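You operate a simulated robot arm through the tools that you are given. There is no shell and no other tool. Be economical: measure what you need, move in short steps, check, and stop when the job is done.

The job below is to be done with a simulated two-armed robot. You get a single attempt, and the scene is never put back.

TASK
Put the green tub under the lens for a look, then tip it up on the tilting stand.
Fine: on CHECK with the lens over it; the lens ends aside. Where these are worked on the way, their far stop is far enough and under half their travel is too little: swing lens.

The check looks at the end state, three seconds after you hand in, the way a careful person would. Anything else that was tipped, shoved, dropped, spilled or broken makes it a failure.

THE ROBOT
Two 7-joint arms with fingered hands on one trunk that stands fixed in place. Base frame: the origin is at the foot of the trunk, x ahead of it, y to its left, z up; the work surface is at about z = 800. Readings come in mm, degrees, newtons and seconds.
The left shoulder is at [80, 241, 1342], the right one opposite. Payload 4.9 kg a hand.
The TCP of each hand is the grasp point between the finger pads, 32 mm short of the fingertips. In the tool frame z runs along the fingers and y along their closing line. Largest opening 200 mm; the body of the gripper starts 89 mm behind the TCP. The gripper is a hand of 4 fingers: y runs from the thumb to the fingers, the wrist lies at [0, 0, -267] in the tool frame, and closing takes about 1.5 s.
Orientation is told as [roll, pitch, yaw] about the base's x, y, z axes, in that order, counted from this pose: with the fingers straight down and closing along the base's y, the tool's x points along the base's -x, its y along +y and its z along -z.

THE INTERFACE
- The arms move only by the tool step_arm. It takes "left_rows", "right_rows" or both (then of equal length, played together; a hand with none holds still); each is a list of rows, each an object of numbers (a shift or turn left out is 0, a gripper value left out holds the last): "tx", "ty", "tz": the shift along the tool's x, y, z in m; "rx", "ry", "rz": the turn, a rotation vector about the tool's x, y, z in degrees. In form: [{"tx": .., "ty": .., "tz": .., "rx": .., "ry": .., "rz": ..}, ...]. A call has 1 to 12 rows; each row is the pose to reach, as a shift and turn from the pose commanded when the call began, along the tool's axes at that moment. "left_grip" and "right_grip" are, for a hand that has rows, the finger opening in m, from 0 to 0.2, set as the call begins (left out, the last holds). A row lasts 0.2 s, in which the tool goes at most 50 mm and 8.6 degrees; a call with a longer step from one row to the next is refused whole, and so is a gripper value outside its range. Where a pose cannot be reached the arm comes as near as it can. A force on the tool above 40 N (or 10 N above the force at the start of the call, whichever is more), or a blocked arm, ends the call early, and 0.2 s more pass. The fingers move at their own pace (about 72 mm/s each) and stop on an object; they squeeze with about 25 N. The grip force told is the motor's: it shows also when the fingers shut on nothing. Time passes only in rows, and 0.2 s behind the last, so rows that repeat a pose let the fingers close. The reply holds the time, the measured pose of the TCP, the force on the tool along the base axes, the opening and the grip force, in the units named above and with some noise, with the torque about the TCP (base axes, N m) and any sound that the robot's microphone picked up, and new pictures: "show" is both (left out), scene, wrist or none (wrist: the cameras of the hands that moved).
- Cameras (640 x 400 px; columns grow to the right, rows downward): "scene" is now at [115.2, 6.7, 1510.3]; the picture's right is [0.07, -1.00, 0.00], its down [-0.62, -0.04, -0.78] and it looks along [0.78, 0.05, -0.63] (base axes); focal length 362 px, centre (320, 200). "left" rides on the left gripper at [-69, -69, -116] in its tool frame; the picture's right is [0.71, -0.71, 0.00], its down [0.54, 0.54, -0.64] and it looks along [0.46, 0.45, 0.77] (tool axes); focal length 226 px, centre (320, 200). "right" rides on the right gripper at [69, -69, -116] in its tool frame; the picture's right is [0.71, 0.71, 0.00], its down [-0.54, 0.54, -0.64] and it looks along [-0.45, 0.45, 0.77] (tool axes); focal length 226 px, centre (320, 200). There is no depth. A picture from a camera that has moved, and an enlarged one, comes with that camera's place and axes in the base frame and with its lens.
- move_column(by): slides the trunk up (or, below 0, down) by that many mm; the arms and the scene camera ride with it, the base frame stays. It gives what a move gives, with no picture.
- move_fingers(finger1, finger2, finger3, thumb_bend, hand): sets how far each is bent, from 0 (flat) to 1 (curled in); at 0.3 the hand is open as for a grip, at 0.7 the pads meet at the TCP. One left out holds its place. A second passes; each finger stops where it meets its share of the squeeze, and holds until it gets a number again. A gripper value or a shape takes the hand back. It gives what a move gives, with no picture; readings hold the bend of each and the force on the fingers (four entries, about 0 where the hand has none), thumb and palm.
- grasp_type(shape, hand): the hand has 4 fingers and takes this shape, open, in about a second: jaw (thumb against the fingers, like two jaws); tri (thumb and two fingers); tip (a fingertip pinch); poke (one finger out to press); point (the index stretched); flat (the hand flat); cup (the hand cupped); fist (a fist). The gripper value then closes the fingers along that shape, each until it touches; the sizes above hold for jaw. It gives what a move gives, with no picture.
- turn_head(pan, tilt): turns the head with the scene camera to pan (to the left, within 86 degrees either way) and tilt (down, from -29 to 69), counted from straight ahead of the robot. It gives what a move gives, and a new picture of the scene camera.
- close_up(camera, box): a new picture of the part [left, top, right, bottom] of that camera's present view, enlarged. No time passes.
- hand_in(): hands the job in; it is judged then, once.

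Go step by step. Nothing tells you positions but the pictures and the camera data: compare them with the known pose of the tool, close in by small moves and look again before you grip or let go. The budget is 120 turns and 200 pictures, counting those below and the enlarged ones. Unless the task says otherwise, let go and move clear before handing in, and close with one line.

The tools are called after "Request:" as a command line: name --argument value ..., lists and objects as JSON in quotes. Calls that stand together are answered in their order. step_arm: Moves the arms, as the interface text tells. Its arguments: {"type":"object","properties":{"left_rows":{"type":"array","items":{"type":"object","properties":{"tx":{"type":"number"},"ty":{"type":"number"},"tz":{"type":"number"},"rx":{"type":"number"},"ry":{"type":"number"},"rz":{"type":"number"}}}},"left_grip":{"type":"number"},"right_rows":{"type":"array","items":{"type":"object","properties":{"tx":{"type":"number"},"ty":{"type":"number"},"tz":{"type":"number"},"rx":{"type":"number"},"ry":{"type":"number"},"rz":{"type":"number"}}}},"right_grip":{"type":"number"},"show":{"type":"string","enum":["both","scene","wrist","none"]}},"required":[]} The other tools are called the same way: move_column (by) slides the trunk up or down; grasp_type (shape, hand) gives the hand a shape; move_fingers (finger1, finger2, finger3, thumb_bend, hand) moves the fingers one by one; turn_head (pan, tilt) turns the head that bears the scene camera; close_up (camera, box) takes an enlarged picture of a part of a camera's view; hand_in () hands the job in.

At the start:

```text
clock: 0.0
left_tcp_pos: [682.6, 448.5, 1166.6]
left_tool_rot: [0.0, 0.0, 0.0]
left_force: [-0.5, -0.6, 0.4]
left_torque: [-0.02, 0.0, 0.0]
left_width: 200.1
left_grip_force: 0.0
left_shape: jaw
left_bend: [0.3, 0.3, 0.3, 0.3]
left_finger forces: [0.0, 0.1, 0.0, 0.0, 0.0, 0.1]
right_tcp_pos: [801.2, -150.7, 1096.2]
right_tool_rot: [-0.1, 0.0, 0.0]
right_force: [0.5, 0.1, 0.7]
right_torque: [-0.02, -0.03, 0.02]
right_width: 199.9
right_grip_force: 0.1
right_shape: jaw
right_bend: [0.3, 0.3, 0.3, 0.3]
right_finger forces: [0.0, 0.1, 0.0, 0.0, 0.0, 0.0]
trunk travel left (down, up): [-250.0, 590.0]
head pan, tilt: [4.0, 38.7]
```

scene: 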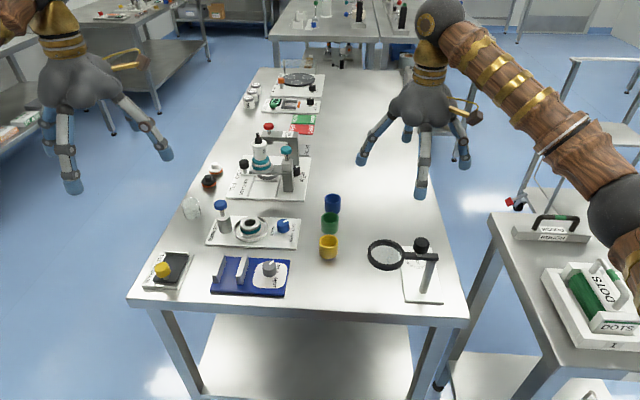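
right: 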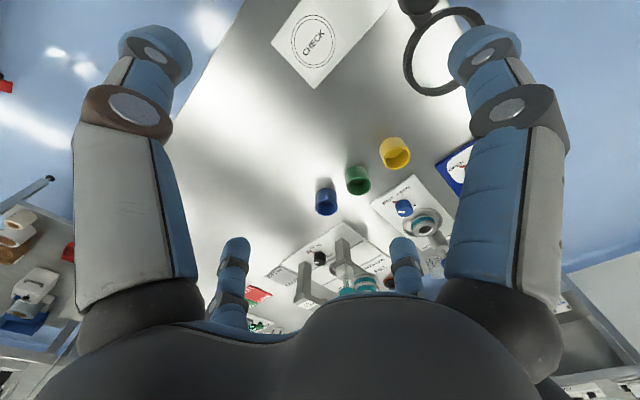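
left: 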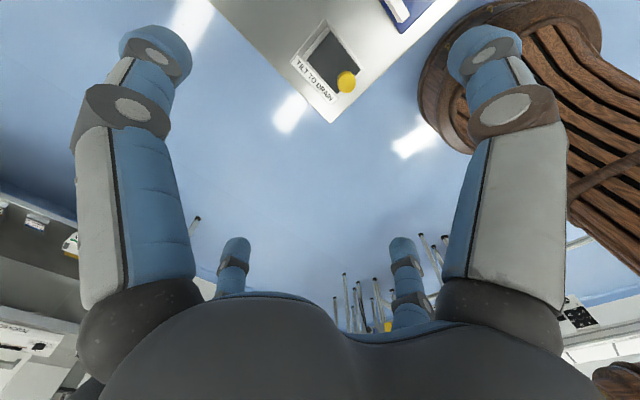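

I see three tubs in a row (blue, green, yellow), a lens on a swing arm at the right with a CHECK plate, and a "TILT TO DRAIN" stand at the near left. I'll enlarge these to measure them.

Request:
close_up --camera "scene" --box '[300, 180, 460, 310]'

Request:
close_up --camera "scene" --box '[130, 200, 300, 310]'

Request:
close_up --camera "right" --box '[240, 0, 500, 220]'

Request:
close_up --camera "left" --box '[260, 0, 420, 140]'

```text
3.08 times, centred on (380, 245) of scene
camera zoom: at [115.2, 6.7, 1510.3], right [0.07, -1.0, 0.0], down [-0.62, -0.04, -0.78], along [0.78, 0.05, -0.63], focal length 1114 px, centre (135, 62)
```

zoom: 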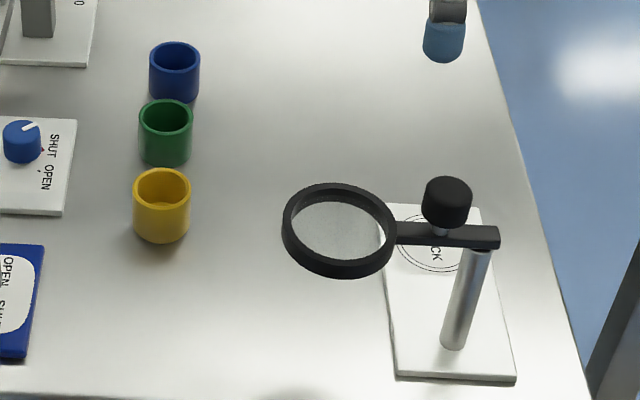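

```text
3.64 times, centred on (215, 255) of scene
camera zoom: at [115.2, 6.7, 1510.3], right [0.07, -1.0, 0.0], down [-0.62, -0.04, -0.78], along [0.78, 0.05, -0.63], focal length 1317 px, centre (702, 0)
```

zoom: 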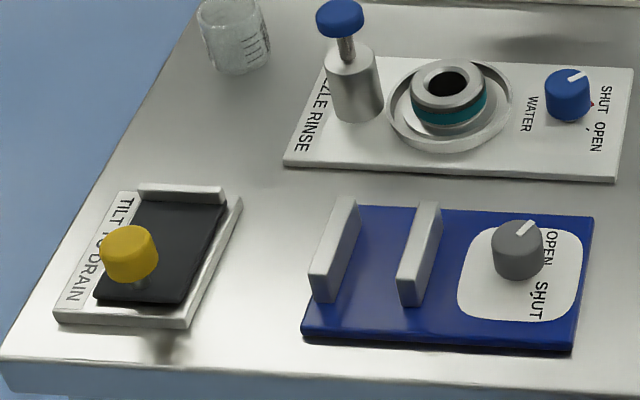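

```text
1.82 times, centred on (370, 110) of right
camera zoom: at [733.2, -218.9, 1212.0], right [-0.71, 0.71, 0.0], down [0.54, 0.54, 0.64], along [0.45, 0.45, -0.77], focal length 411 px, centre (229, 364)
```

zoom: 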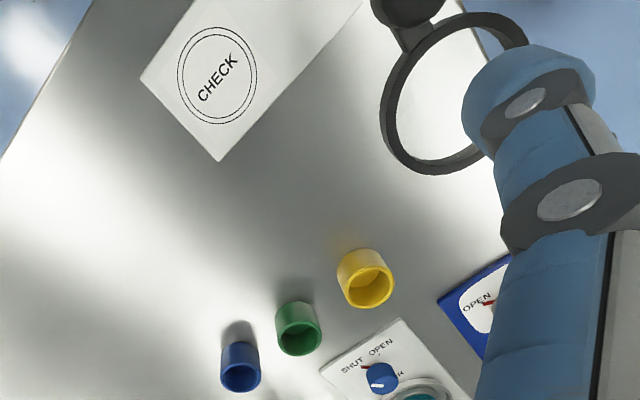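

```text
2.86 times, centred on (340, 70) of left
camera zoom: at [751.2, 379.8, 1283.7], right [-0.71, -0.71, 0.0], down [-0.54, 0.54, 0.64], along [-0.46, 0.45, -0.77], focal length 646 px, centre (263, 571)
```

zoom: 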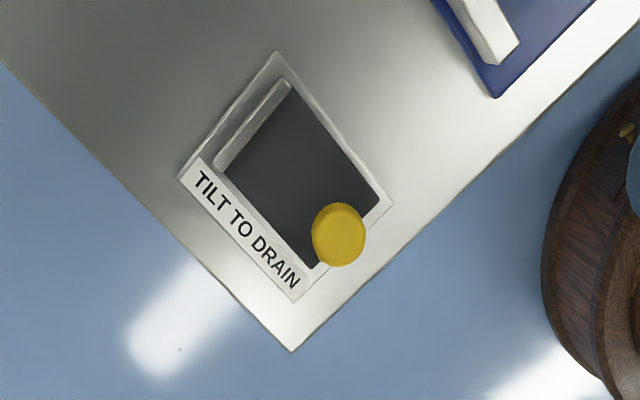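

Estimates: green tub at about (873, 31), 50 mm wide and 41 mm high, CHECK ring at about (765, -201), lens post at (661, -200) and lens at (667, -100, 920). The stand plate is around (685, 416) with its knob at (653, 418). The tubs are close together, so I'll try a narrow hand shape first.

Request:
grasp_type --hand "right" --shape "tip"

Request:
close_up --camera "right" --box '[0, 0, 640, 400]'

Request:
close_up --camera "scene" --box '[340, 0, 500, 200]'

```text
clock: 0.9
left_tcp_pos: [682.6, 448.0, 1167.2]
left_tool_rot: [0.0, 0.0, 0.0]
left_force: [0.9, 0.6, -0.1]
left_torque: [0.0, -0.01, 0.01]
left_width: 200.2
left_grip_force: 0.0
left_shape: jaw
left_bend: [0.3, 0.3, 0.3, 0.3]
left_finger forces: [0.1, 0.0, 0.0, 0.0, 0.1, 0.1]
right_tcp_pos: [801.1, -150.5, 1095.5]
right_tool_rot: [0.1, 0.0, 0.2]
right_force: [0.1, 0.8, 0.0]
right_torque: [0.03, -0.03, 0.0]
right_width: 200.0
right_grip_force: 0.1
right_shape: tip
right_bend: [0.16, 0.3, 0.16, 0.3]
right_finger forces: [0.0, 0.0, 0.0, 0.1, 0.0, 0.0]
trunk travel left (down, up): [-250.0, 590.0]
head pan, tilt: [4.0, 38.7]
```

```text
1.00 times, centred on (320, 200) of right
camera zoom: at [733.3, -218.9, 1212.0], right [-0.71, 0.71, 0.0], down [0.54, 0.54, 0.64], along [0.45, 0.45, -0.77], focal length 226 px, centre (320, 200)
```

zoom: 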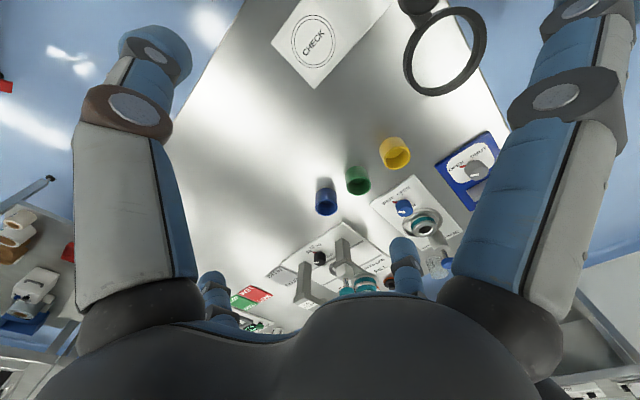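

```text
2.00 times, centred on (420, 100) of scene
camera zoom: at [115.2, 6.7, 1510.3], right [0.07, -1.0, 0.0], down [-0.62, -0.04, -0.78], along [0.78, 0.05, -0.63], focal length 724 px, centre (120, 400)
```

zoom: 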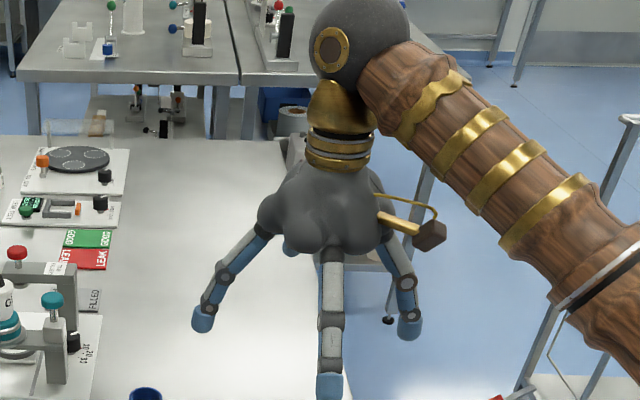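

The hand is a cross of four fingers. Turned 45°, the fingers will straddle the gaps between the tubs, so I'll go back to jaw and hover over the green tub with that yaw.

Request:
grasp_type --hand "right" --shape "jaw"

Request:
step_arm --right_rows '[{"tx": -0.012, "ty": 0.03, "tz": 0.0167, "rz": -7.5}, {"tx": -0.024, "ty": 0.06, "tz": 0.0333, "rz": -15}, {"tx": -0.036, "ty": 0.09, "tz": 0.05, "rz": -22.5}, {"tx": -0.048, "ty": 0.12, "tz": 0.0667, "rz": -30}, {"tx": -0.06, "ty": 0.15, "tz": 0.0833, "rz": -37.5}, {"tx": -0.072, "ty": 0.181, "tz": 0.1, "rz": -45}]' --right_grip 0.14

```text
clock: 1.8
left_tcp_pos: [682.5, 448.1, 1167.0]
left_tool_rot: [0.0, 0.0, 0.0]
left_force: [-0.5, 0.3, 0.5]
left_torque: [0.02, 0.01, 0.02]
left_width: 200.0
left_grip_force: 0.1
left_shape: jaw
left_bend: [0.3, 0.3, 0.3, 0.3]
left_finger forces: [0.0, 0.0, 0.0, 0.0, 0.0, 0.1]
right_tcp_pos: [800.5, -150.7, 1095.0]
right_tool_rot: [0.0, 0.0, 0.2]
right_force: [0.3, -0.7, -1.0]
right_torque: [0.0, 0.01, -0.02]
right_width: 200.0
right_grip_force: 0.1
right_shape: jaw
right_bend: [0.3, 0.3, 0.3, 0.3]
right_finger forces: [0.0, 0.1, 0.0, 0.0, 0.0, 0.1]
trunk travel left (down, up): [-250.0, 590.0]
head pan, tilt: [4.0, 38.7]
```

```text
clock: 3.2
left_tcp_pos: [683.0, 450.0, 1166.6]
left_tool_rot: [0.0, -0.1, 0.0]
left_force: [-0.4, -0.2, -0.1]
left_torque: [-0.04, 0.02, 0.02]
left_width: 200.1
left_grip_force: 0.0
left_shape: jaw
left_bend: [0.3, 0.3, 0.3, 0.3]
left_finger forces: [0.0, 0.0, 0.0, 0.0, 0.0, 0.0]
right_tcp_pos: [873.0, 31.8, 993.2]
right_tool_rot: [-0.1, 0.0, 45.1]
right_force: [0.7, 0.7, 0.4]
right_torque: [-0.02, 0.03, 0.02]
right_width: 140.5
right_grip_force: 0.0
right_shape: jaw
right_bend: [0.31, 0.31, 0.31, 0.28]
right_finger forces: [0.0, 0.0, 0.0, 0.1, 0.0, 0.0]
trunk travel left (down, up): [-250.0, 590.0]
head pan, tilt: [4.0, 38.7]
camera scene: at [115.4, 9.1, 1510.2], right [0.07, -1.0, 0.0], down [-0.62, -0.04, -0.78], along [0.78, 0.05, -0.63], focal length 362 px, centre (320, 200)
camera right: at [874.6, -65.3, 1111.2], right [-1.0, 0.0, 0.0], down [0.0, 0.77, 0.64], along [0.0, 0.64, -0.77], focal length 226 px, centre (320, 200)
```

scene: 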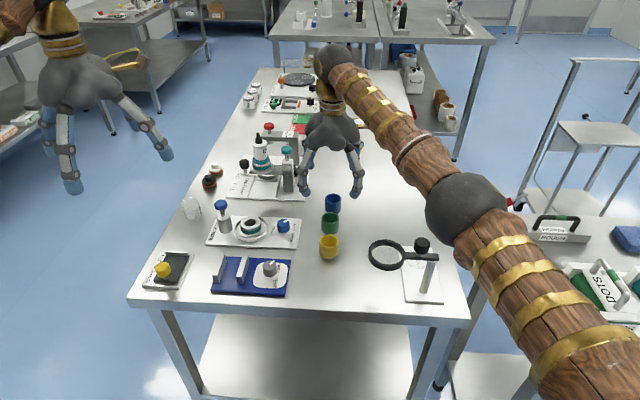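
right: 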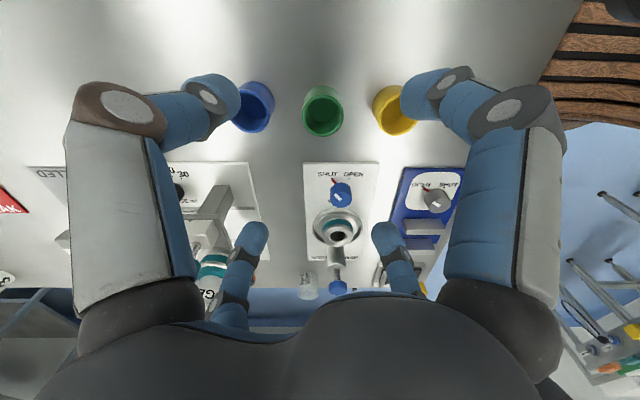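

The hand hovers with fingers diagonal. I'll enlarge the wrist view to refine the tub position.

Request:
close_up --camera "right" --box '[220, 60, 430, 190]'

Request:
close_up --camera "scene" --box '[290, 150, 370, 270]'

```text
3.05 times, centred on (325, 125) of right
camera zoom: at [874.6, -65.3, 1111.2], right [-1.0, 0.0, 0.0], down [0.0, 0.77, 0.64], along [0.0, 0.64, -0.77], focal length 689 px, centre (305, 429)
```

zoom: 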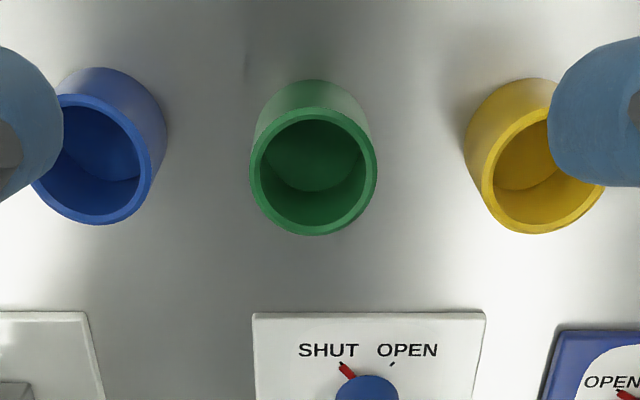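

```text
3.33 times, centred on (330, 210) of scene
camera zoom: at [115.4, 9.1, 1510.2], right [0.07, -1.0, 0.0], down [-0.62, -0.04, -0.78], along [0.78, 0.05, -0.63], focal length 1207 px, centre (287, 167)
```

zoom: 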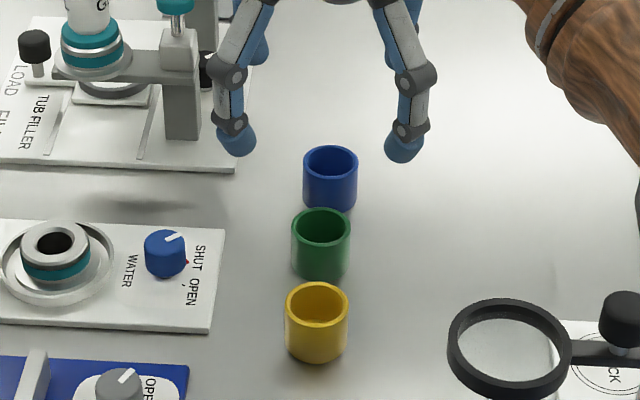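

The green tub is at (871.5, 30) with its rim at z 841. I'll descend to just above the rim and look.

Request:
step_arm --right_rows '[{"tz": 0.035, "tx": 0.001, "ty": -0.001}, {"tz": 0.07, "tx": 0.001, "ty": -0.001}, {"tz": 0.1, "tx": 0.001, "ty": -0.001}]' --right_grip 0.12

```text
clock: 4.0
left_tcp_pos: [682.2, 448.2, 1166.8]
left_tool_rot: [0.0, -0.1, 0.0]
left_force: [0.4, -0.7, -0.5]
left_torque: [0.0, 0.01, -0.04]
left_width: 199.9
left_grip_force: 0.0
left_shape: jaw
left_bend: [0.3, 0.3, 0.3, 0.3]
left_finger forces: [0.0, 0.0, 0.0, 0.0, 0.0, 0.1]
right_tcp_pos: [873.2, 27.0, 894.7]
right_tool_rot: [0.1, 0.0, 45.0]
right_force: [1.1, -0.4, 0.3]
right_torque: [0.0, 0.03, -0.02]
right_width: 120.7
right_grip_force: 0.0
right_shape: jaw
right_bend: [0.34, 0.34, 0.34, 0.32]
right_finger forces: [0.0, 0.1, 0.0, 0.1, 0.0, 0.1]
trunk travel left (down, up): [-250.0, 590.0]
head pan, tilt: [4.0, 38.7]
camera scene: at [115.6, 6.4, 1510.3], right [0.07, -1.0, 0.0], down [-0.62, -0.04, -0.78], along [0.78, 0.05, -0.63], focal length 362 px, centre (320, 200)
camera right: at [874.1, -69.0, 1010.9], right [-1.0, 0.0, 0.0], down [0.0, 0.77, 0.64], along [0.0, 0.64, -0.77], focal length 226 px, centre (320, 200)
```

scene: 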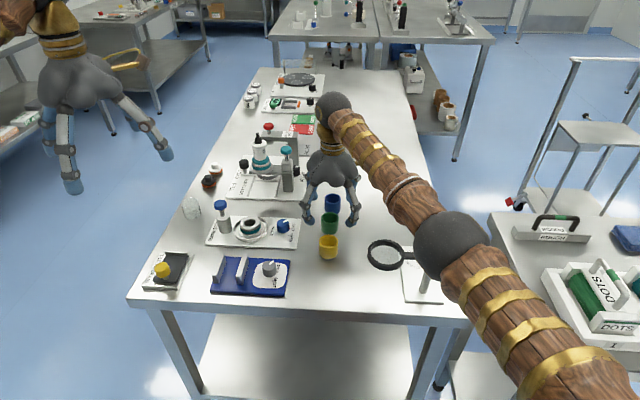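
right: 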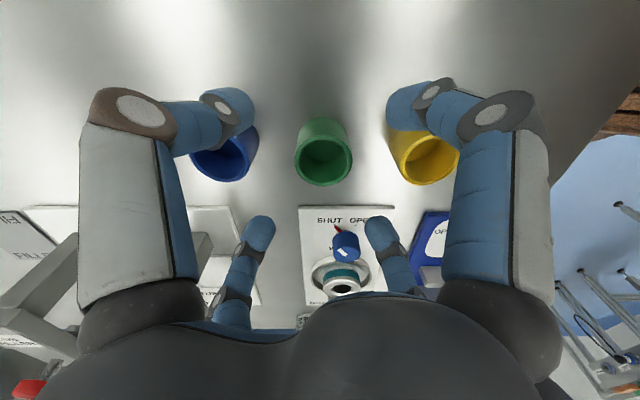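

Clearances to the neighbours are about 25 mm, so I'll descend to grip height.

Request:
step_arm --right_rows '[{"tz": 0.025}, {"tz": 0.048}, {"tz": 0.048}]' --right_grip 0.1

```text
clock: 4.8
left_tcp_pos: [682.7, 448.9, 1167.1]
left_tool_rot: [0.0, -0.1, 0.0]
left_force: [-0.2, 0.9, 0.4]
left_torque: [0.0, 0.01, 0.05]
left_width: 199.9
left_grip_force: 0.1
left_shape: jaw
left_bend: [0.3, 0.3, 0.3, 0.3]
left_finger forces: [0.0, 0.0, 0.0, 0.1, 0.0, 0.0]
right_tcp_pos: [871.8, 28.8, 846.9]
right_tool_rot: [0.0, 0.1, 45.2]
right_force: [-0.1, -0.1, 0.5]
right_torque: [0.02, 0.0, 0.02]
right_width: 100.4
right_grip_force: 0.1
right_shape: jaw
right_bend: [0.38, 0.38, 0.38, 0.36]
right_finger forces: [0.1, 0.0, 0.0, 0.1, 0.0, 0.0]
trunk travel left (down, up): [-250.0, 590.0]
head pan, tilt: [4.0, 38.7]
camera scene: at [114.8, 6.7, 1510.3], right [0.07, -1.0, 0.0], down [-0.62, -0.04, -0.78], along [0.78, 0.05, -0.63], focal length 362 px, centre (320, 200)
camera right: at [873.6, -68.4, 964.2], right [-1.0, 0.0, 0.0], down [0.0, 0.77, 0.64], along [0.0, 0.64, -0.77], focal length 226 px, centre (320, 200)
```

scene: 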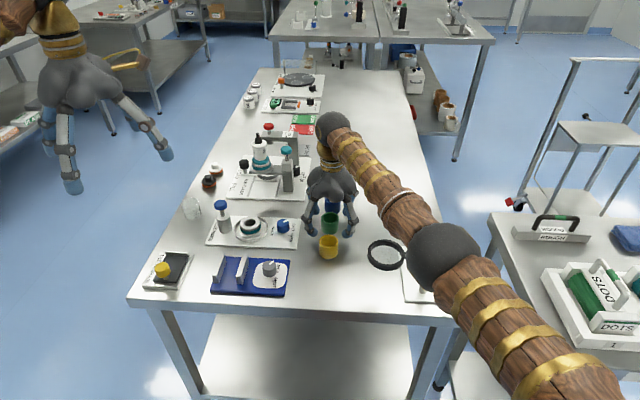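
right: 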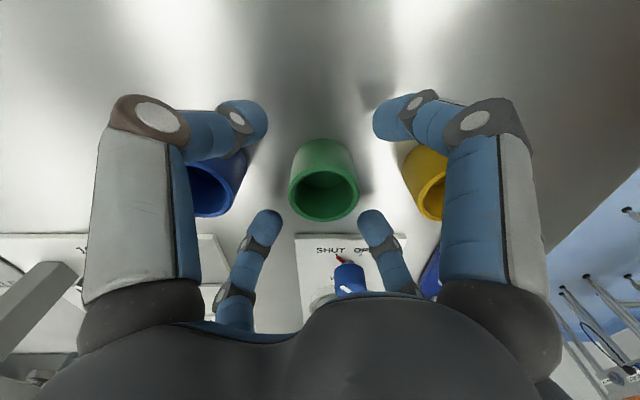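

The fingers surround the green tub, so I'll close on it.

Request:
step_arm --right_rows '[{}, {}, {}, {}, {}, {}]' --right_grip 0.03

```text
clock: 6.2
left_tcp_pos: [683.4, 449.5, 1166.4]
left_tool_rot: [0.1, -0.1, 0.0]
left_force: [-1.0, -0.1, 0.1]
left_torque: [0.0, 0.0, -0.01]
left_width: 199.8
left_grip_force: 0.1
left_shape: jaw
left_bend: [0.3, 0.3, 0.3, 0.3]
left_finger forces: [0.1, 0.0, 0.0, 0.0, 0.1, 0.0]
right_tcp_pos: [872.1, 29.2, 846.6]
right_tool_rot: [0.0, 0.1, 45.1]
right_force: [0.1, -0.9, 0.0]
right_torque: [-0.01, -0.04, -0.01]
right_width: 42.9
right_grip_force: 25.1
right_shape: jaw
right_bend: [0.53, 0.54, 0.54, 0.53]
right_finger forces: [22.0, 21.5, 20.8, 0.0, 21.3, 0.0]
trunk travel left (down, up): [-250.0, 590.0]
head pan, tilt: [4.0, 38.7]
camera scene: at [115.3, 6.8, 1510.2], right [0.07, -1.0, 0.0], down [-0.62, -0.04, -0.78], along [0.78, 0.05, -0.63], focal length 362 px, centre (320, 200)
camera right: at [873.9, -68.4, 963.8], right [-1.0, 0.0, 0.0], down [0.0, 0.77, 0.64], along [0.0, 0.64, -0.77], focal length 226 px, centre (320, 200)
```

scene: 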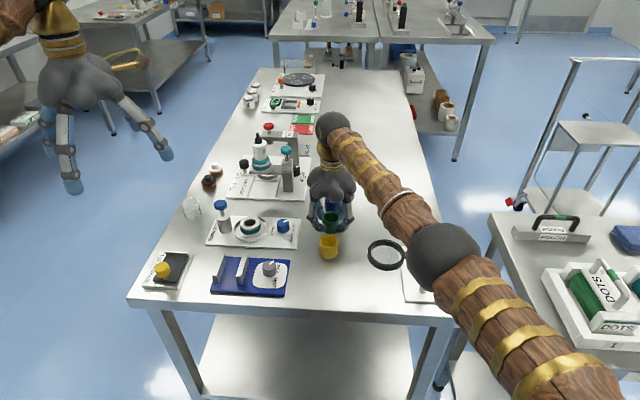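
right: 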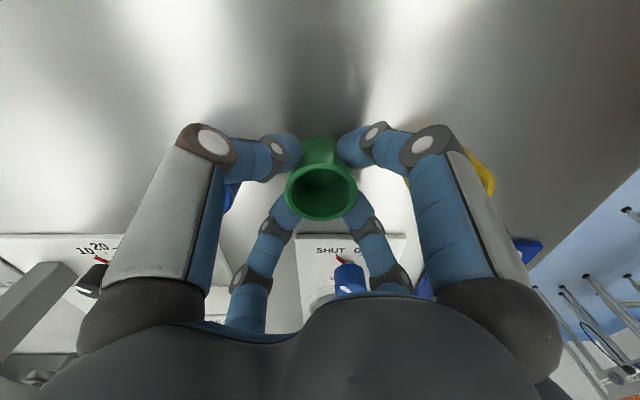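

All four fingers hold it at about 21 N. I'll lift it straight up and carry it over the CHECK plate.

Request:
step_arm --right_rows '[{"tz": -0.02}, {"tz": -0.06}, {"tz": -0.11}, {"tz": -0.16}, {"tz": -0.16, "tx": 0.034, "ty": -0.0124}, {"tz": -0.16, "tx": 0.068, "ty": -0.0249}, {"tz": -0.16, "tx": 0.102, "ty": -0.0373}, {"tz": -0.16, "tx": 0.136, "ty": -0.0497}, {"tz": -0.16, "tx": 0.17, "ty": -0.062}, {"tz": -0.16, "tx": 0.204, "ty": -0.0746}, {"tz": -0.16, "tx": 0.238, "ty": -0.087}]'

```text
clock: 8.6
left_tcp_pos: [681.8, 447.0, 1169.5]
left_tool_rot: [0.1, 0.0, 0.2]
left_force: [-0.3, 0.1, 0.2]
left_torque: [0.04, -0.07, 0.02]
left_width: 199.9
left_grip_force: 0.0
left_shape: jaw
left_bend: [0.3, 0.3, 0.3, 0.3]
left_finger forces: [0.0, 0.0, 0.0, 0.0, 0.0, 0.0]
right_tcp_pos: [764.7, -201.7, 1008.2]
right_tool_rot: [0.0, 0.0, 45.1]
right_force: [0.3, -0.2, -0.2]
right_torque: [-0.01, 0.01, -0.01]
right_width: 42.9
right_grip_force: 24.7
right_shape: jaw
right_bend: [0.53, 0.54, 0.54, 0.53]
right_finger forces: [21.7, 21.4, 20.8, 0.0, 21.2, 0.1]
trunk travel left (down, up): [-250.0, 590.0]
head pan, tilt: [4.0, 38.7]
camera scene: at [114.5, 4.7, 1510.3], right [0.07, -1.0, 0.0], down [-0.62, -0.04, -0.78], along [0.78, 0.06, -0.63], focal length 362 px, centre (320, 200)
camera right: at [766.2, -299.2, 1124.3], right [-1.0, 0.0, 0.0], down [0.0, 0.77, 0.64], along [0.0, 0.64, -0.77], focal length 226 px, centre (320, 200)
```

scene: 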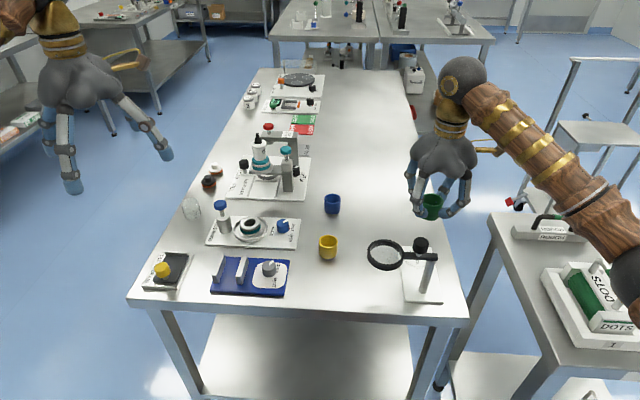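
right: 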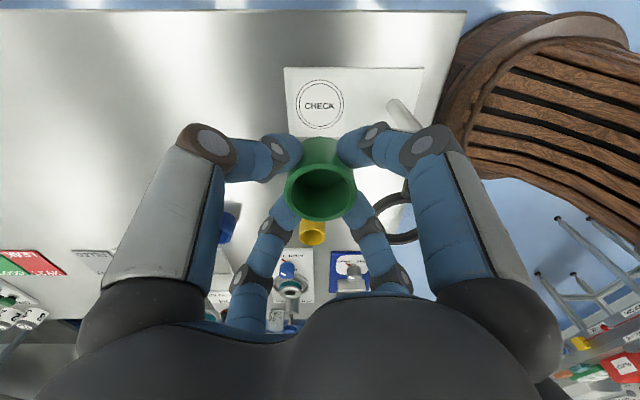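

CHECK centre measures about (766, -204). I'll take close-ups to judge the knob height and the palm clearance before descending.

Request:
close_up --camera "scene" --box '[360, 120, 520, 310]'

Request:
close_up --camera "right" --box '[270, 50, 450, 250]'

```text
2.11 times, centred on (440, 215) of scene
camera zoom: at [114.5, 4.7, 1510.3], right [0.07, -1.0, 0.0], down [-0.62, -0.04, -0.78], along [0.78, 0.06, -0.63], focal length 762 px, centre (67, 168)
```

zoom: 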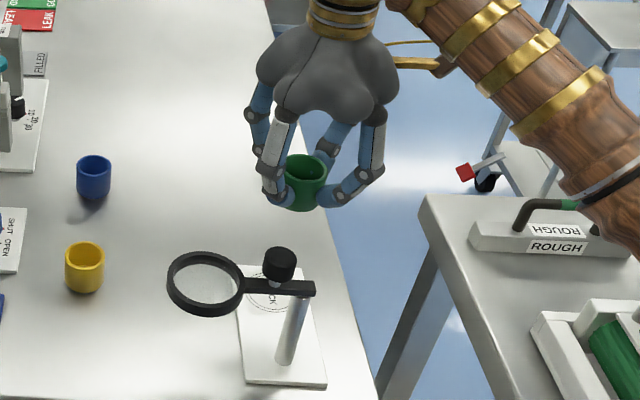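

```text
2.00 times, centred on (360, 150) of right
camera zoom: at [766.2, -299.2, 1124.3], right [-1.0, 0.0, 0.0], down [0.0, 0.77, 0.64], along [0.0, 0.64, -0.77], focal length 452 px, centre (240, 300)
```

zoom: 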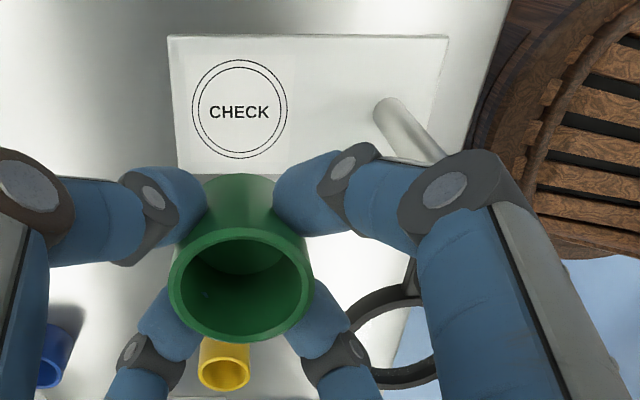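

The lens knob rises to about z 960 near (672, -172), close to where the palm lobes will come. I'll yaw back 19° so a gap between the fingers faces the knob, shift slightly to +x, and lower to about 20 mm above the plate.

Request:
step_arm --right_rows '[{"rz": 6.5, "tx": -0.001, "ty": -0.004}, {"rz": 13, "tx": -0.001, "ty": -0.004}, {"rz": 19, "tx": -0.001, "ty": -0.004}, {"rz": 19, "tx": -0.001, "ty": -0.004, "tz": 0.04}, {"rz": 19, "tx": -0.001, "ty": -0.004, "tz": 0.08}, {"rz": 19, "tx": -0.001, "ty": -0.004, "tz": 0.11}, {"rz": 19, "tx": -0.001, "ty": -0.004, "tz": 0.135}]'

Request:
close_up --camera "scene" --box '[360, 150, 520, 310]'

```text
clock: 10.2
left_tcp_pos: [683.1, 448.8, 1167.0]
left_tool_rot: [0.0, -0.1, 0.0]
left_force: [-0.3, -0.3, -0.3]
left_torque: [0.01, 0.01, 0.03]
left_width: 199.8
left_grip_force: 0.1
left_shape: jaw
left_bend: [0.3, 0.3, 0.3, 0.3]
left_finger forces: [0.0, 0.1, 0.0, 0.1, 0.1, 0.0]
right_tcp_pos: [769.5, -202.0, 871.9]
right_tool_rot: [0.0, 0.0, 26.1]
right_force: [0.4, -1.1, -0.9]
right_torque: [0.01, 0.03, -0.02]
right_width: 42.8
right_grip_force: 24.9
right_shape: jaw
right_bend: [0.53, 0.54, 0.54, 0.53]
right_finger forces: [21.7, 21.4, 20.8, 0.0, 21.2, 0.0]
trunk travel left (down, up): [-250.0, 590.0]
head pan, tilt: [4.0, 38.7]
camera scene: at [115.9, 6.5, 1510.3], right [0.07, -1.0, 0.0], down [-0.62, -0.04, -0.78], along [0.78, 0.05, -0.63], focal length 362 px, centre (320, 200)
camera right: at [739.3, -295.0, 988.4], right [-0.95, 0.32, 0.0], down [0.25, 0.72, 0.64], along [0.21, 0.61, -0.77], focal length 226 px, centre (320, 200)
```

scene: 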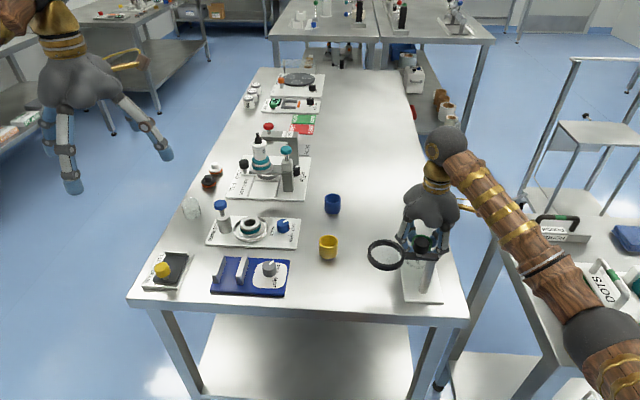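
right: 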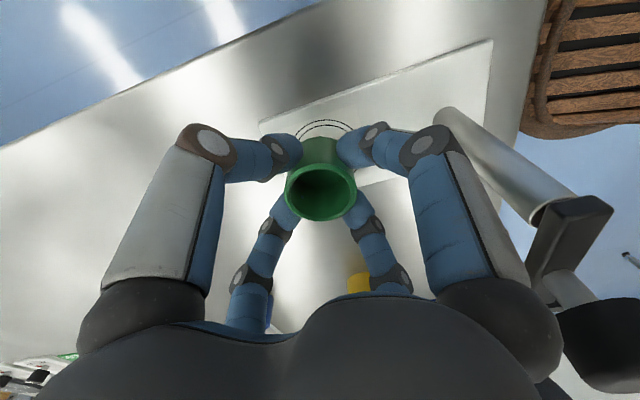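

```text
2.50 times, centred on (440, 230) of scene
camera zoom: at [115.9, 6.5, 1510.3], right [0.07, -1.0, 0.0], down [-0.62, -0.04, -0.78], along [0.78, 0.05, -0.63], focal length 905 px, centre (20, 125)
```

zoom: 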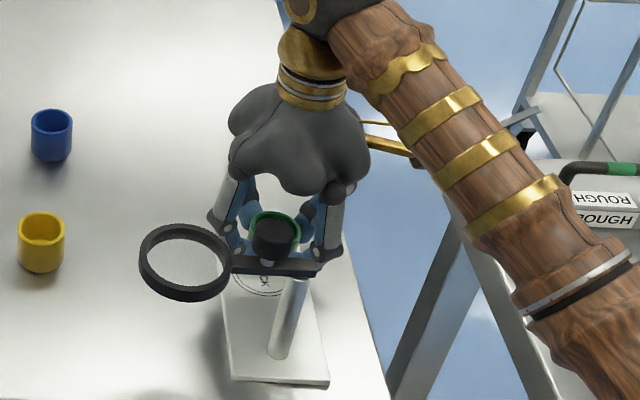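

The knob sits clear in the gap between the fingers. I'll lower slowly onto the plate.

Request:
step_arm --right_rows '[{"tz": 0.006}, {"tz": 0.011}, {"tz": 0.015}, {"tz": 0.018}]'

Request:
close_up --camera "right" --box '[220, 80, 420, 240]'

```text
clock: 11.2
left_tcp_pos: [682.7, 449.0, 1167.0]
left_tool_rot: [0.0, 0.0, 0.0]
left_force: [-0.1, 0.7, 0.3]
left_torque: [0.02, 0.0, -0.03]
left_width: 199.8
left_grip_force: 0.0
left_shape: jaw
left_bend: [0.3, 0.3, 0.3, 0.3]
left_finger forces: [0.0, 0.0, 0.0, 0.0, 0.1, 0.0]
right_tcp_pos: [770.5, -204.0, 854.4]
right_tool_rot: [0.0, 0.1, 26.2]
right_force: [0.2, -0.1, -0.5]
right_torque: [0.02, -0.01, 0.04]
right_width: 42.6
right_grip_force: 25.3
right_shape: jaw
right_bend: [0.53, 0.54, 0.54, 0.53]
right_finger forces: [21.7, 21.3, 20.7, 0.1, 21.2, 0.0]
trunk travel left (down, up): [-250.0, 590.0]
head pan, tilt: [4.0, 38.7]
camera scene: at [115.4, 6.7, 1510.2], right [0.07, -1.0, 0.0], down [-0.62, -0.04, -0.78], along [0.78, 0.05, -0.63], focal length 362 px, centre (320, 200)
camera right: at [739.4, -295.1, 971.0], right [-0.95, 0.32, 0.0], down [0.25, 0.72, 0.64], along [0.21, 0.61, -0.77], focal length 226 px, centre (320, 200)
```

scene: 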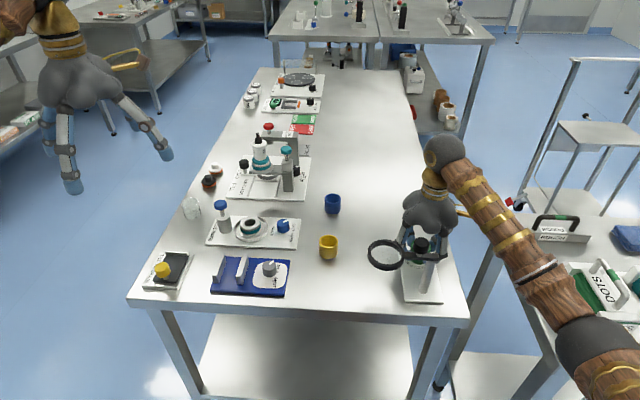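
right: 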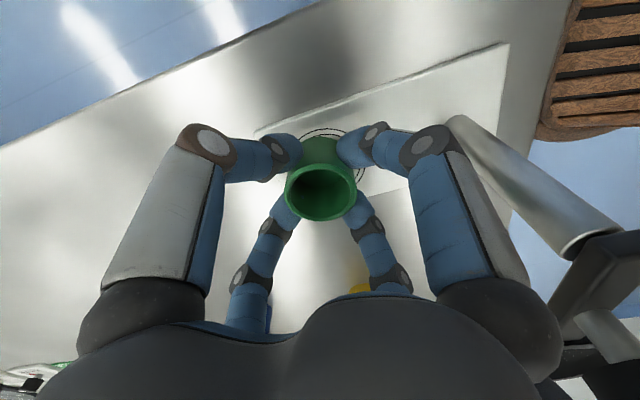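

```text
2.50 times, centred on (320, 160) of right
camera zoom: at [739.4, -295.1, 971.0], right [-0.95, 0.32, 0.0], down [0.25, 0.72, 0.64], along [0.21, 0.61, -0.77], focal length 565 px, centre (320, 300)
```

zoom: 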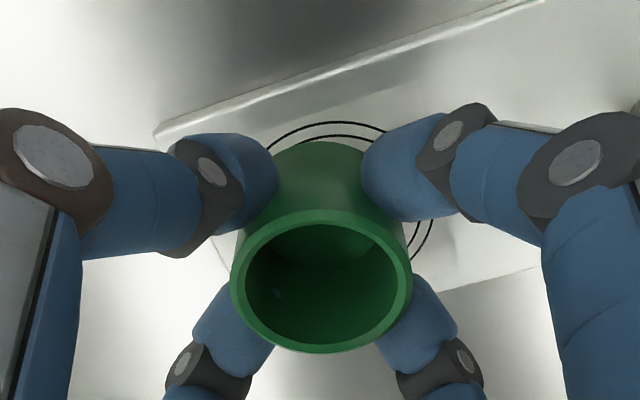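

Nearly down, and slightly to +x. I'll correct by -4 mm in x and lower the last millimetres until contact.

Request:
step_arm --right_rows '[{"tx": 0.0036, "ty": 0.0018, "tz": 0.0}, {"tx": 0.0036, "ty": 0.0018, "tz": 0.001}, {"tx": 0.0036, "ty": 0.0018, "tz": 0.002}]'

Request:
close_up --camera "right" --box '[220, 80, 420, 240]'

```text
clock: 12.0
left_tcp_pos: [682.3, 447.9, 1168.4]
left_tool_rot: [0.0, 0.0, 0.0]
left_force: [0.2, 0.2, 0.1]
left_torque: [0.03, -0.01, 0.0]
left_width: 199.8
left_grip_force: 0.1
left_shape: jaw
left_bend: [0.3, 0.3, 0.3, 0.3]
left_finger forces: [0.1, 0.1, 0.0, 0.0, 0.0, 0.1]
right_tcp_pos: [765.5, -203.0, 853.1]
right_tool_rot: [-0.1, 0.0, 26.1]
right_force: [1.4, -0.4, 8.4]
right_torque: [-0.13, -0.01, 0.04]
right_width: 42.8
right_grip_force: 24.6
right_shape: jaw
right_bend: [0.53, 0.54, 0.54, 0.53]
right_finger forces: [22.9, 21.9, 21.5, 0.0, 22.7, 0.0]
trunk travel left (down, up): [-250.0, 590.0]
head pan, tilt: [4.0, 38.7]
camera scene: at [114.4, 6.8, 1510.5], right [0.07, -1.0, 0.0], down [-0.62, -0.04, -0.78], along [0.78, 0.05, -0.63], focal length 362 px, centre (320, 200)
camera right: at [734.9, -294.8, 970.1], right [-0.95, 0.32, 0.0], down [0.25, 0.73, 0.64], along [0.21, 0.61, -0.77], focal length 226 px, centre (320, 200)
```

scene: 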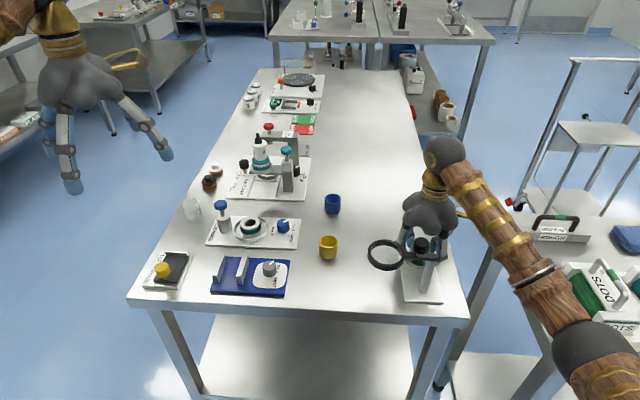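
right: 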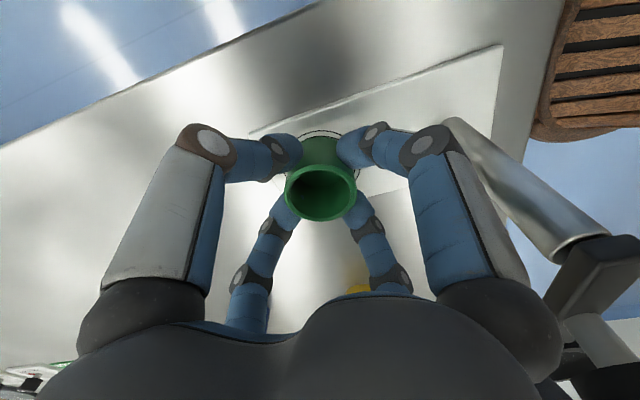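

```text
2.50 times, centred on (320, 160) of right
camera zoom: at [734.9, -294.8, 970.1], right [-0.95, 0.32, 0.0], down [0.25, 0.73, 0.64], along [0.21, 0.61, -0.77], focal length 565 px, centre (320, 300)
```

zoom: 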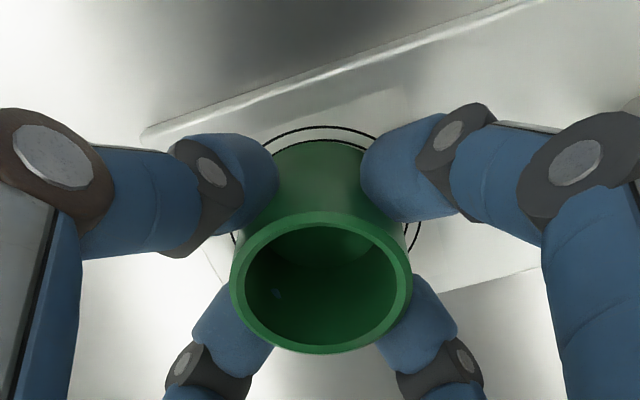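

The tub is down and centred, with 8 N of contact. I'll open modestly and rise straight up.

Request:
step_arm --right_rows '[{}, {}, {}, {}]' --right_grip 0.08 --show "wrist"

Request:
step_arm --right_rows '[{"tz": -0.015}, {"tz": -0.05}, {"tz": -0.1}, {"tz": -0.15}, {"tz": -0.2}]'

```text
clock: 13.0
left_tcp_pos: [683.9, 448.4, 1167.2]
left_tool_rot: [0.0, 0.1, 0.1]
left_force: [-0.1, 0.3, -0.3]
left_torque: [-0.02, 0.02, -0.02]
left_width: 199.8
left_grip_force: 0.1
left_shape: jaw
left_bend: [0.3, 0.3, 0.3, 0.3]
left_finger forces: [0.0, 0.1, 0.1, 0.1, 0.0, 0.0]
right_tcp_pos: [765.2, -203.4, 852.1]
right_tool_rot: [0.0, 0.1, 26.0]
right_force: [-0.2, 0.7, -1.2]
right_torque: [0.0, 0.01, 0.02]
right_width: 79.8
right_grip_force: 0.1
right_shape: jaw
right_bend: [0.43, 0.43, 0.43, 0.41]
right_finger forces: [0.1, 0.0, 0.1, 0.0, 0.0, 0.0]
trunk travel left (down, up): [-250.0, 590.0]
head pan, tilt: [4.0, 38.7]
camera right: at [735.3, -294.8, 968.8], right [-0.95, 0.32, 0.0], down [0.25, 0.72, 0.64], along [0.21, 0.61, -0.77], focal length 226 px, centre (320, 200)
```

right: 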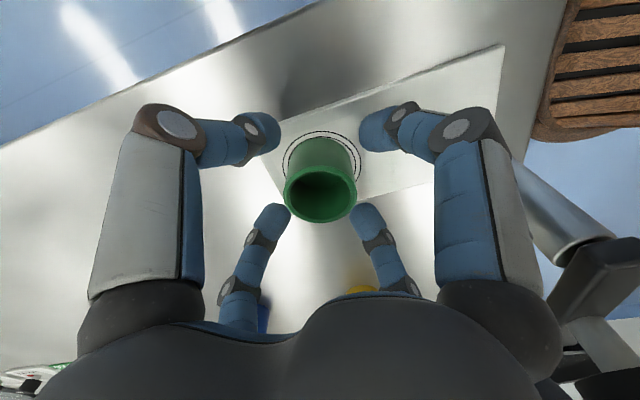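

```text
clock: 14.2
left_tcp_pos: [683.1, 449.5, 1168.0]
left_tool_rot: [0.0, 0.1, 0.0]
left_force: [-0.6, 0.2, 0.1]
left_torque: [0.03, -0.03, 0.01]
left_width: 199.7
left_grip_force: 0.1
left_shape: jaw
left_bend: [0.3, 0.3, 0.3, 0.3]
left_finger forces: [0.0, 0.0, 0.1, 0.0, 0.0, 0.0]
right_tcp_pos: [765.5, -201.2, 1052.3]
right_tool_rot: [0.0, 0.0, 26.1]
right_force: [-0.4, -0.3, 0.4]
right_torque: [-0.02, -0.02, 0.0]
right_width: 79.7
right_grip_force: 0.1
right_shape: jaw
right_bend: [0.43, 0.43, 0.43, 0.41]
right_finger forces: [0.1, 0.0, 0.1, 0.0, 0.0, 0.1]
trunk travel left (down, up): [-250.0, 590.0]
head pan, tilt: [4.0, 38.7]
camera scene: at [113.9, 7.1, 1510.2], right [0.07, -1.0, 0.0], down [-0.62, -0.04, -0.78], along [0.78, 0.05, -0.63], focal length 362 px, centre (320, 200)
camera right: at [735.6, -294.1, 1169.2], right [-0.95, 0.32, 0.0], down [0.25, 0.73, 0.64], along [0.21, 0.61, -0.77], focal length 226 px, centre (320, 200)
```

scene: 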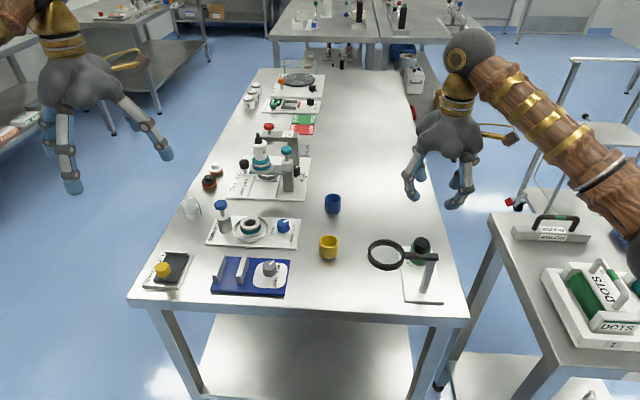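
right: 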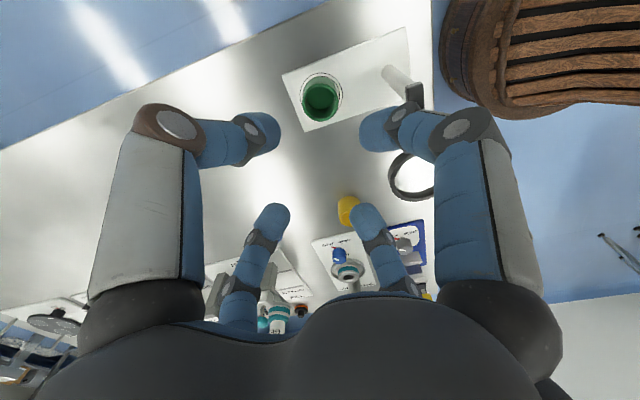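

The tub stands on CHECK. Next I'll close the right hand, bring it to the near side of the lens ring, and later push the ring clockwise over the tub.

Request:
step_arm --right_rows '[{"tx": 0.0254, "ty": 0.0348, "rz": 5.2}, {"tx": 0.0508, "ty": 0.0697, "rz": 10.4}, {"tx": 0.0762, "ty": 0.1045, "rz": 15.6}, {"tx": 0.1016, "ty": 0.1394, "rz": 20.8}, {"tx": 0.127, "ty": 0.1742, "rz": 26}, {"tx": 0.127, "ty": 0.1742, "rz": 26}]' --right_grip 0.0

```text
clock: 15.6
left_tcp_pos: [683.2, 449.2, 1166.9]
left_tool_rot: [-0.1, -0.1, 0.0]
left_force: [0.0, 0.0, 0.1]
left_torque: [0.0, 0.02, 0.01]
left_width: 200.0
left_grip_force: 0.1
left_shape: jaw
left_bend: [0.3, 0.3, 0.3, 0.3]
left_finger forces: [0.0, 0.0, 0.0, 0.0, 0.1, 0.0]
right_tcp_pos: [574.8, -101.4, 1051.5]
right_tool_rot: [0.0, 0.1, 0.0]
right_force: [-0.3, 0.0, -0.1]
right_torque: [0.01, 0.03, -0.02]
right_width: 0.1
right_grip_force: 25.5
right_shape: jaw
right_bend: [0.7, 0.7, 0.7, 0.7]
right_finger forces: [0.0, 0.0, 0.1, 0.0, 0.0, 0.0]
trunk travel left (down, up): [-250.0, 590.0]
head pan, tilt: [4.0, 38.7]
camera scene: at [115.7, 6.1, 1510.2], right [0.07, -1.0, 0.0], down [-0.62, -0.04, -0.78], along [0.78, 0.05, -0.63], focal length 362 px, centre (320, 200)
camera right: at [508.3, -170.8, 1169.2], right [-0.71, 0.71, 0.0], down [0.54, 0.54, 0.64], along [0.45, 0.45, -0.77], focal length 226 px, centre (320, 200)
```

scene: 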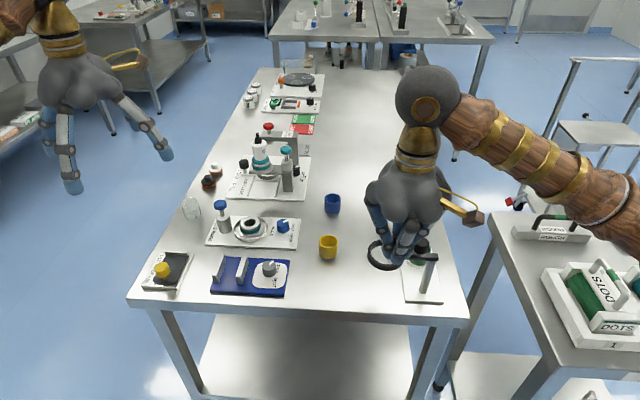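
right: 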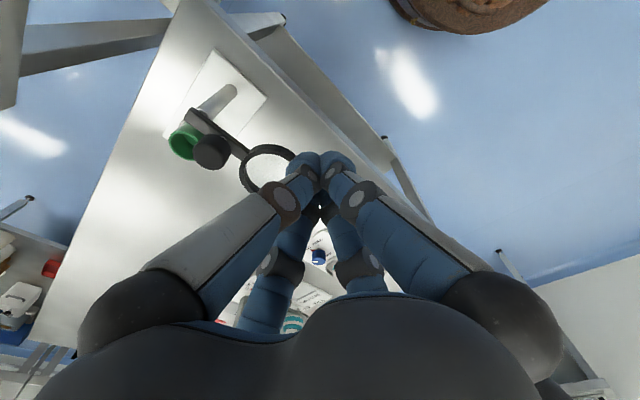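

The closed fingers make a blunt pusher. I'll lower it beside the ring to z 935.

Request:
step_arm --right_rows '[{"tz": 0.04}, {"tz": 0.08}, {"tz": 0.117}]'

Request:
close_up --camera "scene" --box '[340, 180, 480, 310]'

```text
clock: 16.4
left_tcp_pos: [682.5, 449.4, 1167.2]
left_tool_rot: [0.0, 0.0, 0.0]
left_force: [0.3, -1.0, -1.2]
left_torque: [0.0, 0.0, 0.01]
left_width: 200.0
left_grip_force: 0.1
left_shape: jaw
left_bend: [0.3, 0.3, 0.3, 0.3]
left_finger forces: [0.0, 0.0, 0.0, 0.0, 0.1, 0.1]
right_tcp_pos: [575.4, -102.2, 936.9]
right_tool_rot: [0.1, 0.0, 0.1]
right_force: [-0.2, 0.4, -0.5]
right_torque: [0.0, -0.01, 0.02]
right_width: 0.0
right_grip_force: 25.7
right_shape: jaw
right_bend: [0.7, 0.7, 0.7, 0.7]
right_finger forces: [0.1, 0.0, 0.0, 0.1, 0.1, 0.0]
trunk travel left (down, up): [-250.0, 590.0]
head pan, tilt: [4.0, 38.7]
camera scene: at [115.4, 6.6, 1510.4], right [0.07, -1.0, 0.0], down [-0.62, -0.04, -0.78], along [0.78, 0.05, -0.63], focal length 362 px, centre (320, 200)
camera right: at [507.7, -171.3, 1052.6], right [-0.71, 0.71, 0.0], down [0.54, 0.54, 0.64], along [0.45, 0.45, -0.77], focal length 226 px, centre (320, 200)
```

scene: 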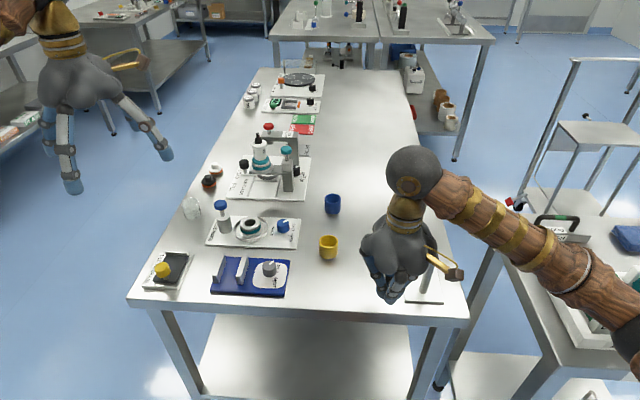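
right: 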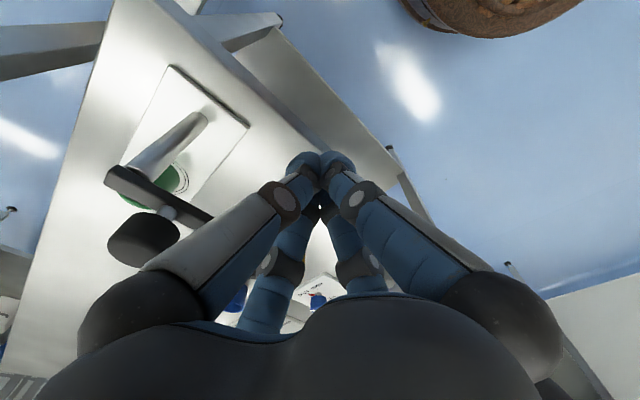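

```text
3.08 times, centred on (410, 245) of scene
camera zoom: at [115.4, 6.6, 1510.4], right [0.07, -1.0, 0.0], down [-0.62, -0.04, -0.78], along [0.78, 0.05, -0.63], focal length 1114 px, centre (43, 62)
```

zoom: 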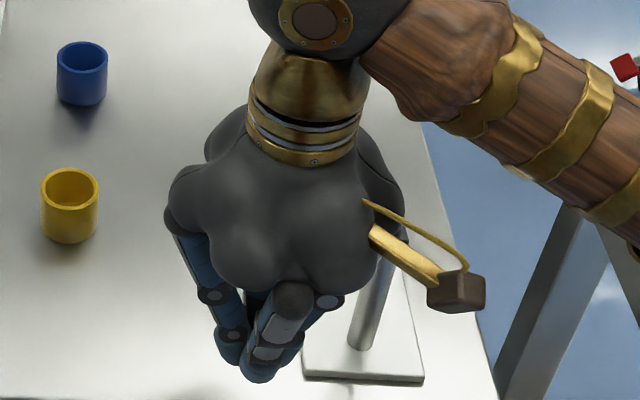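

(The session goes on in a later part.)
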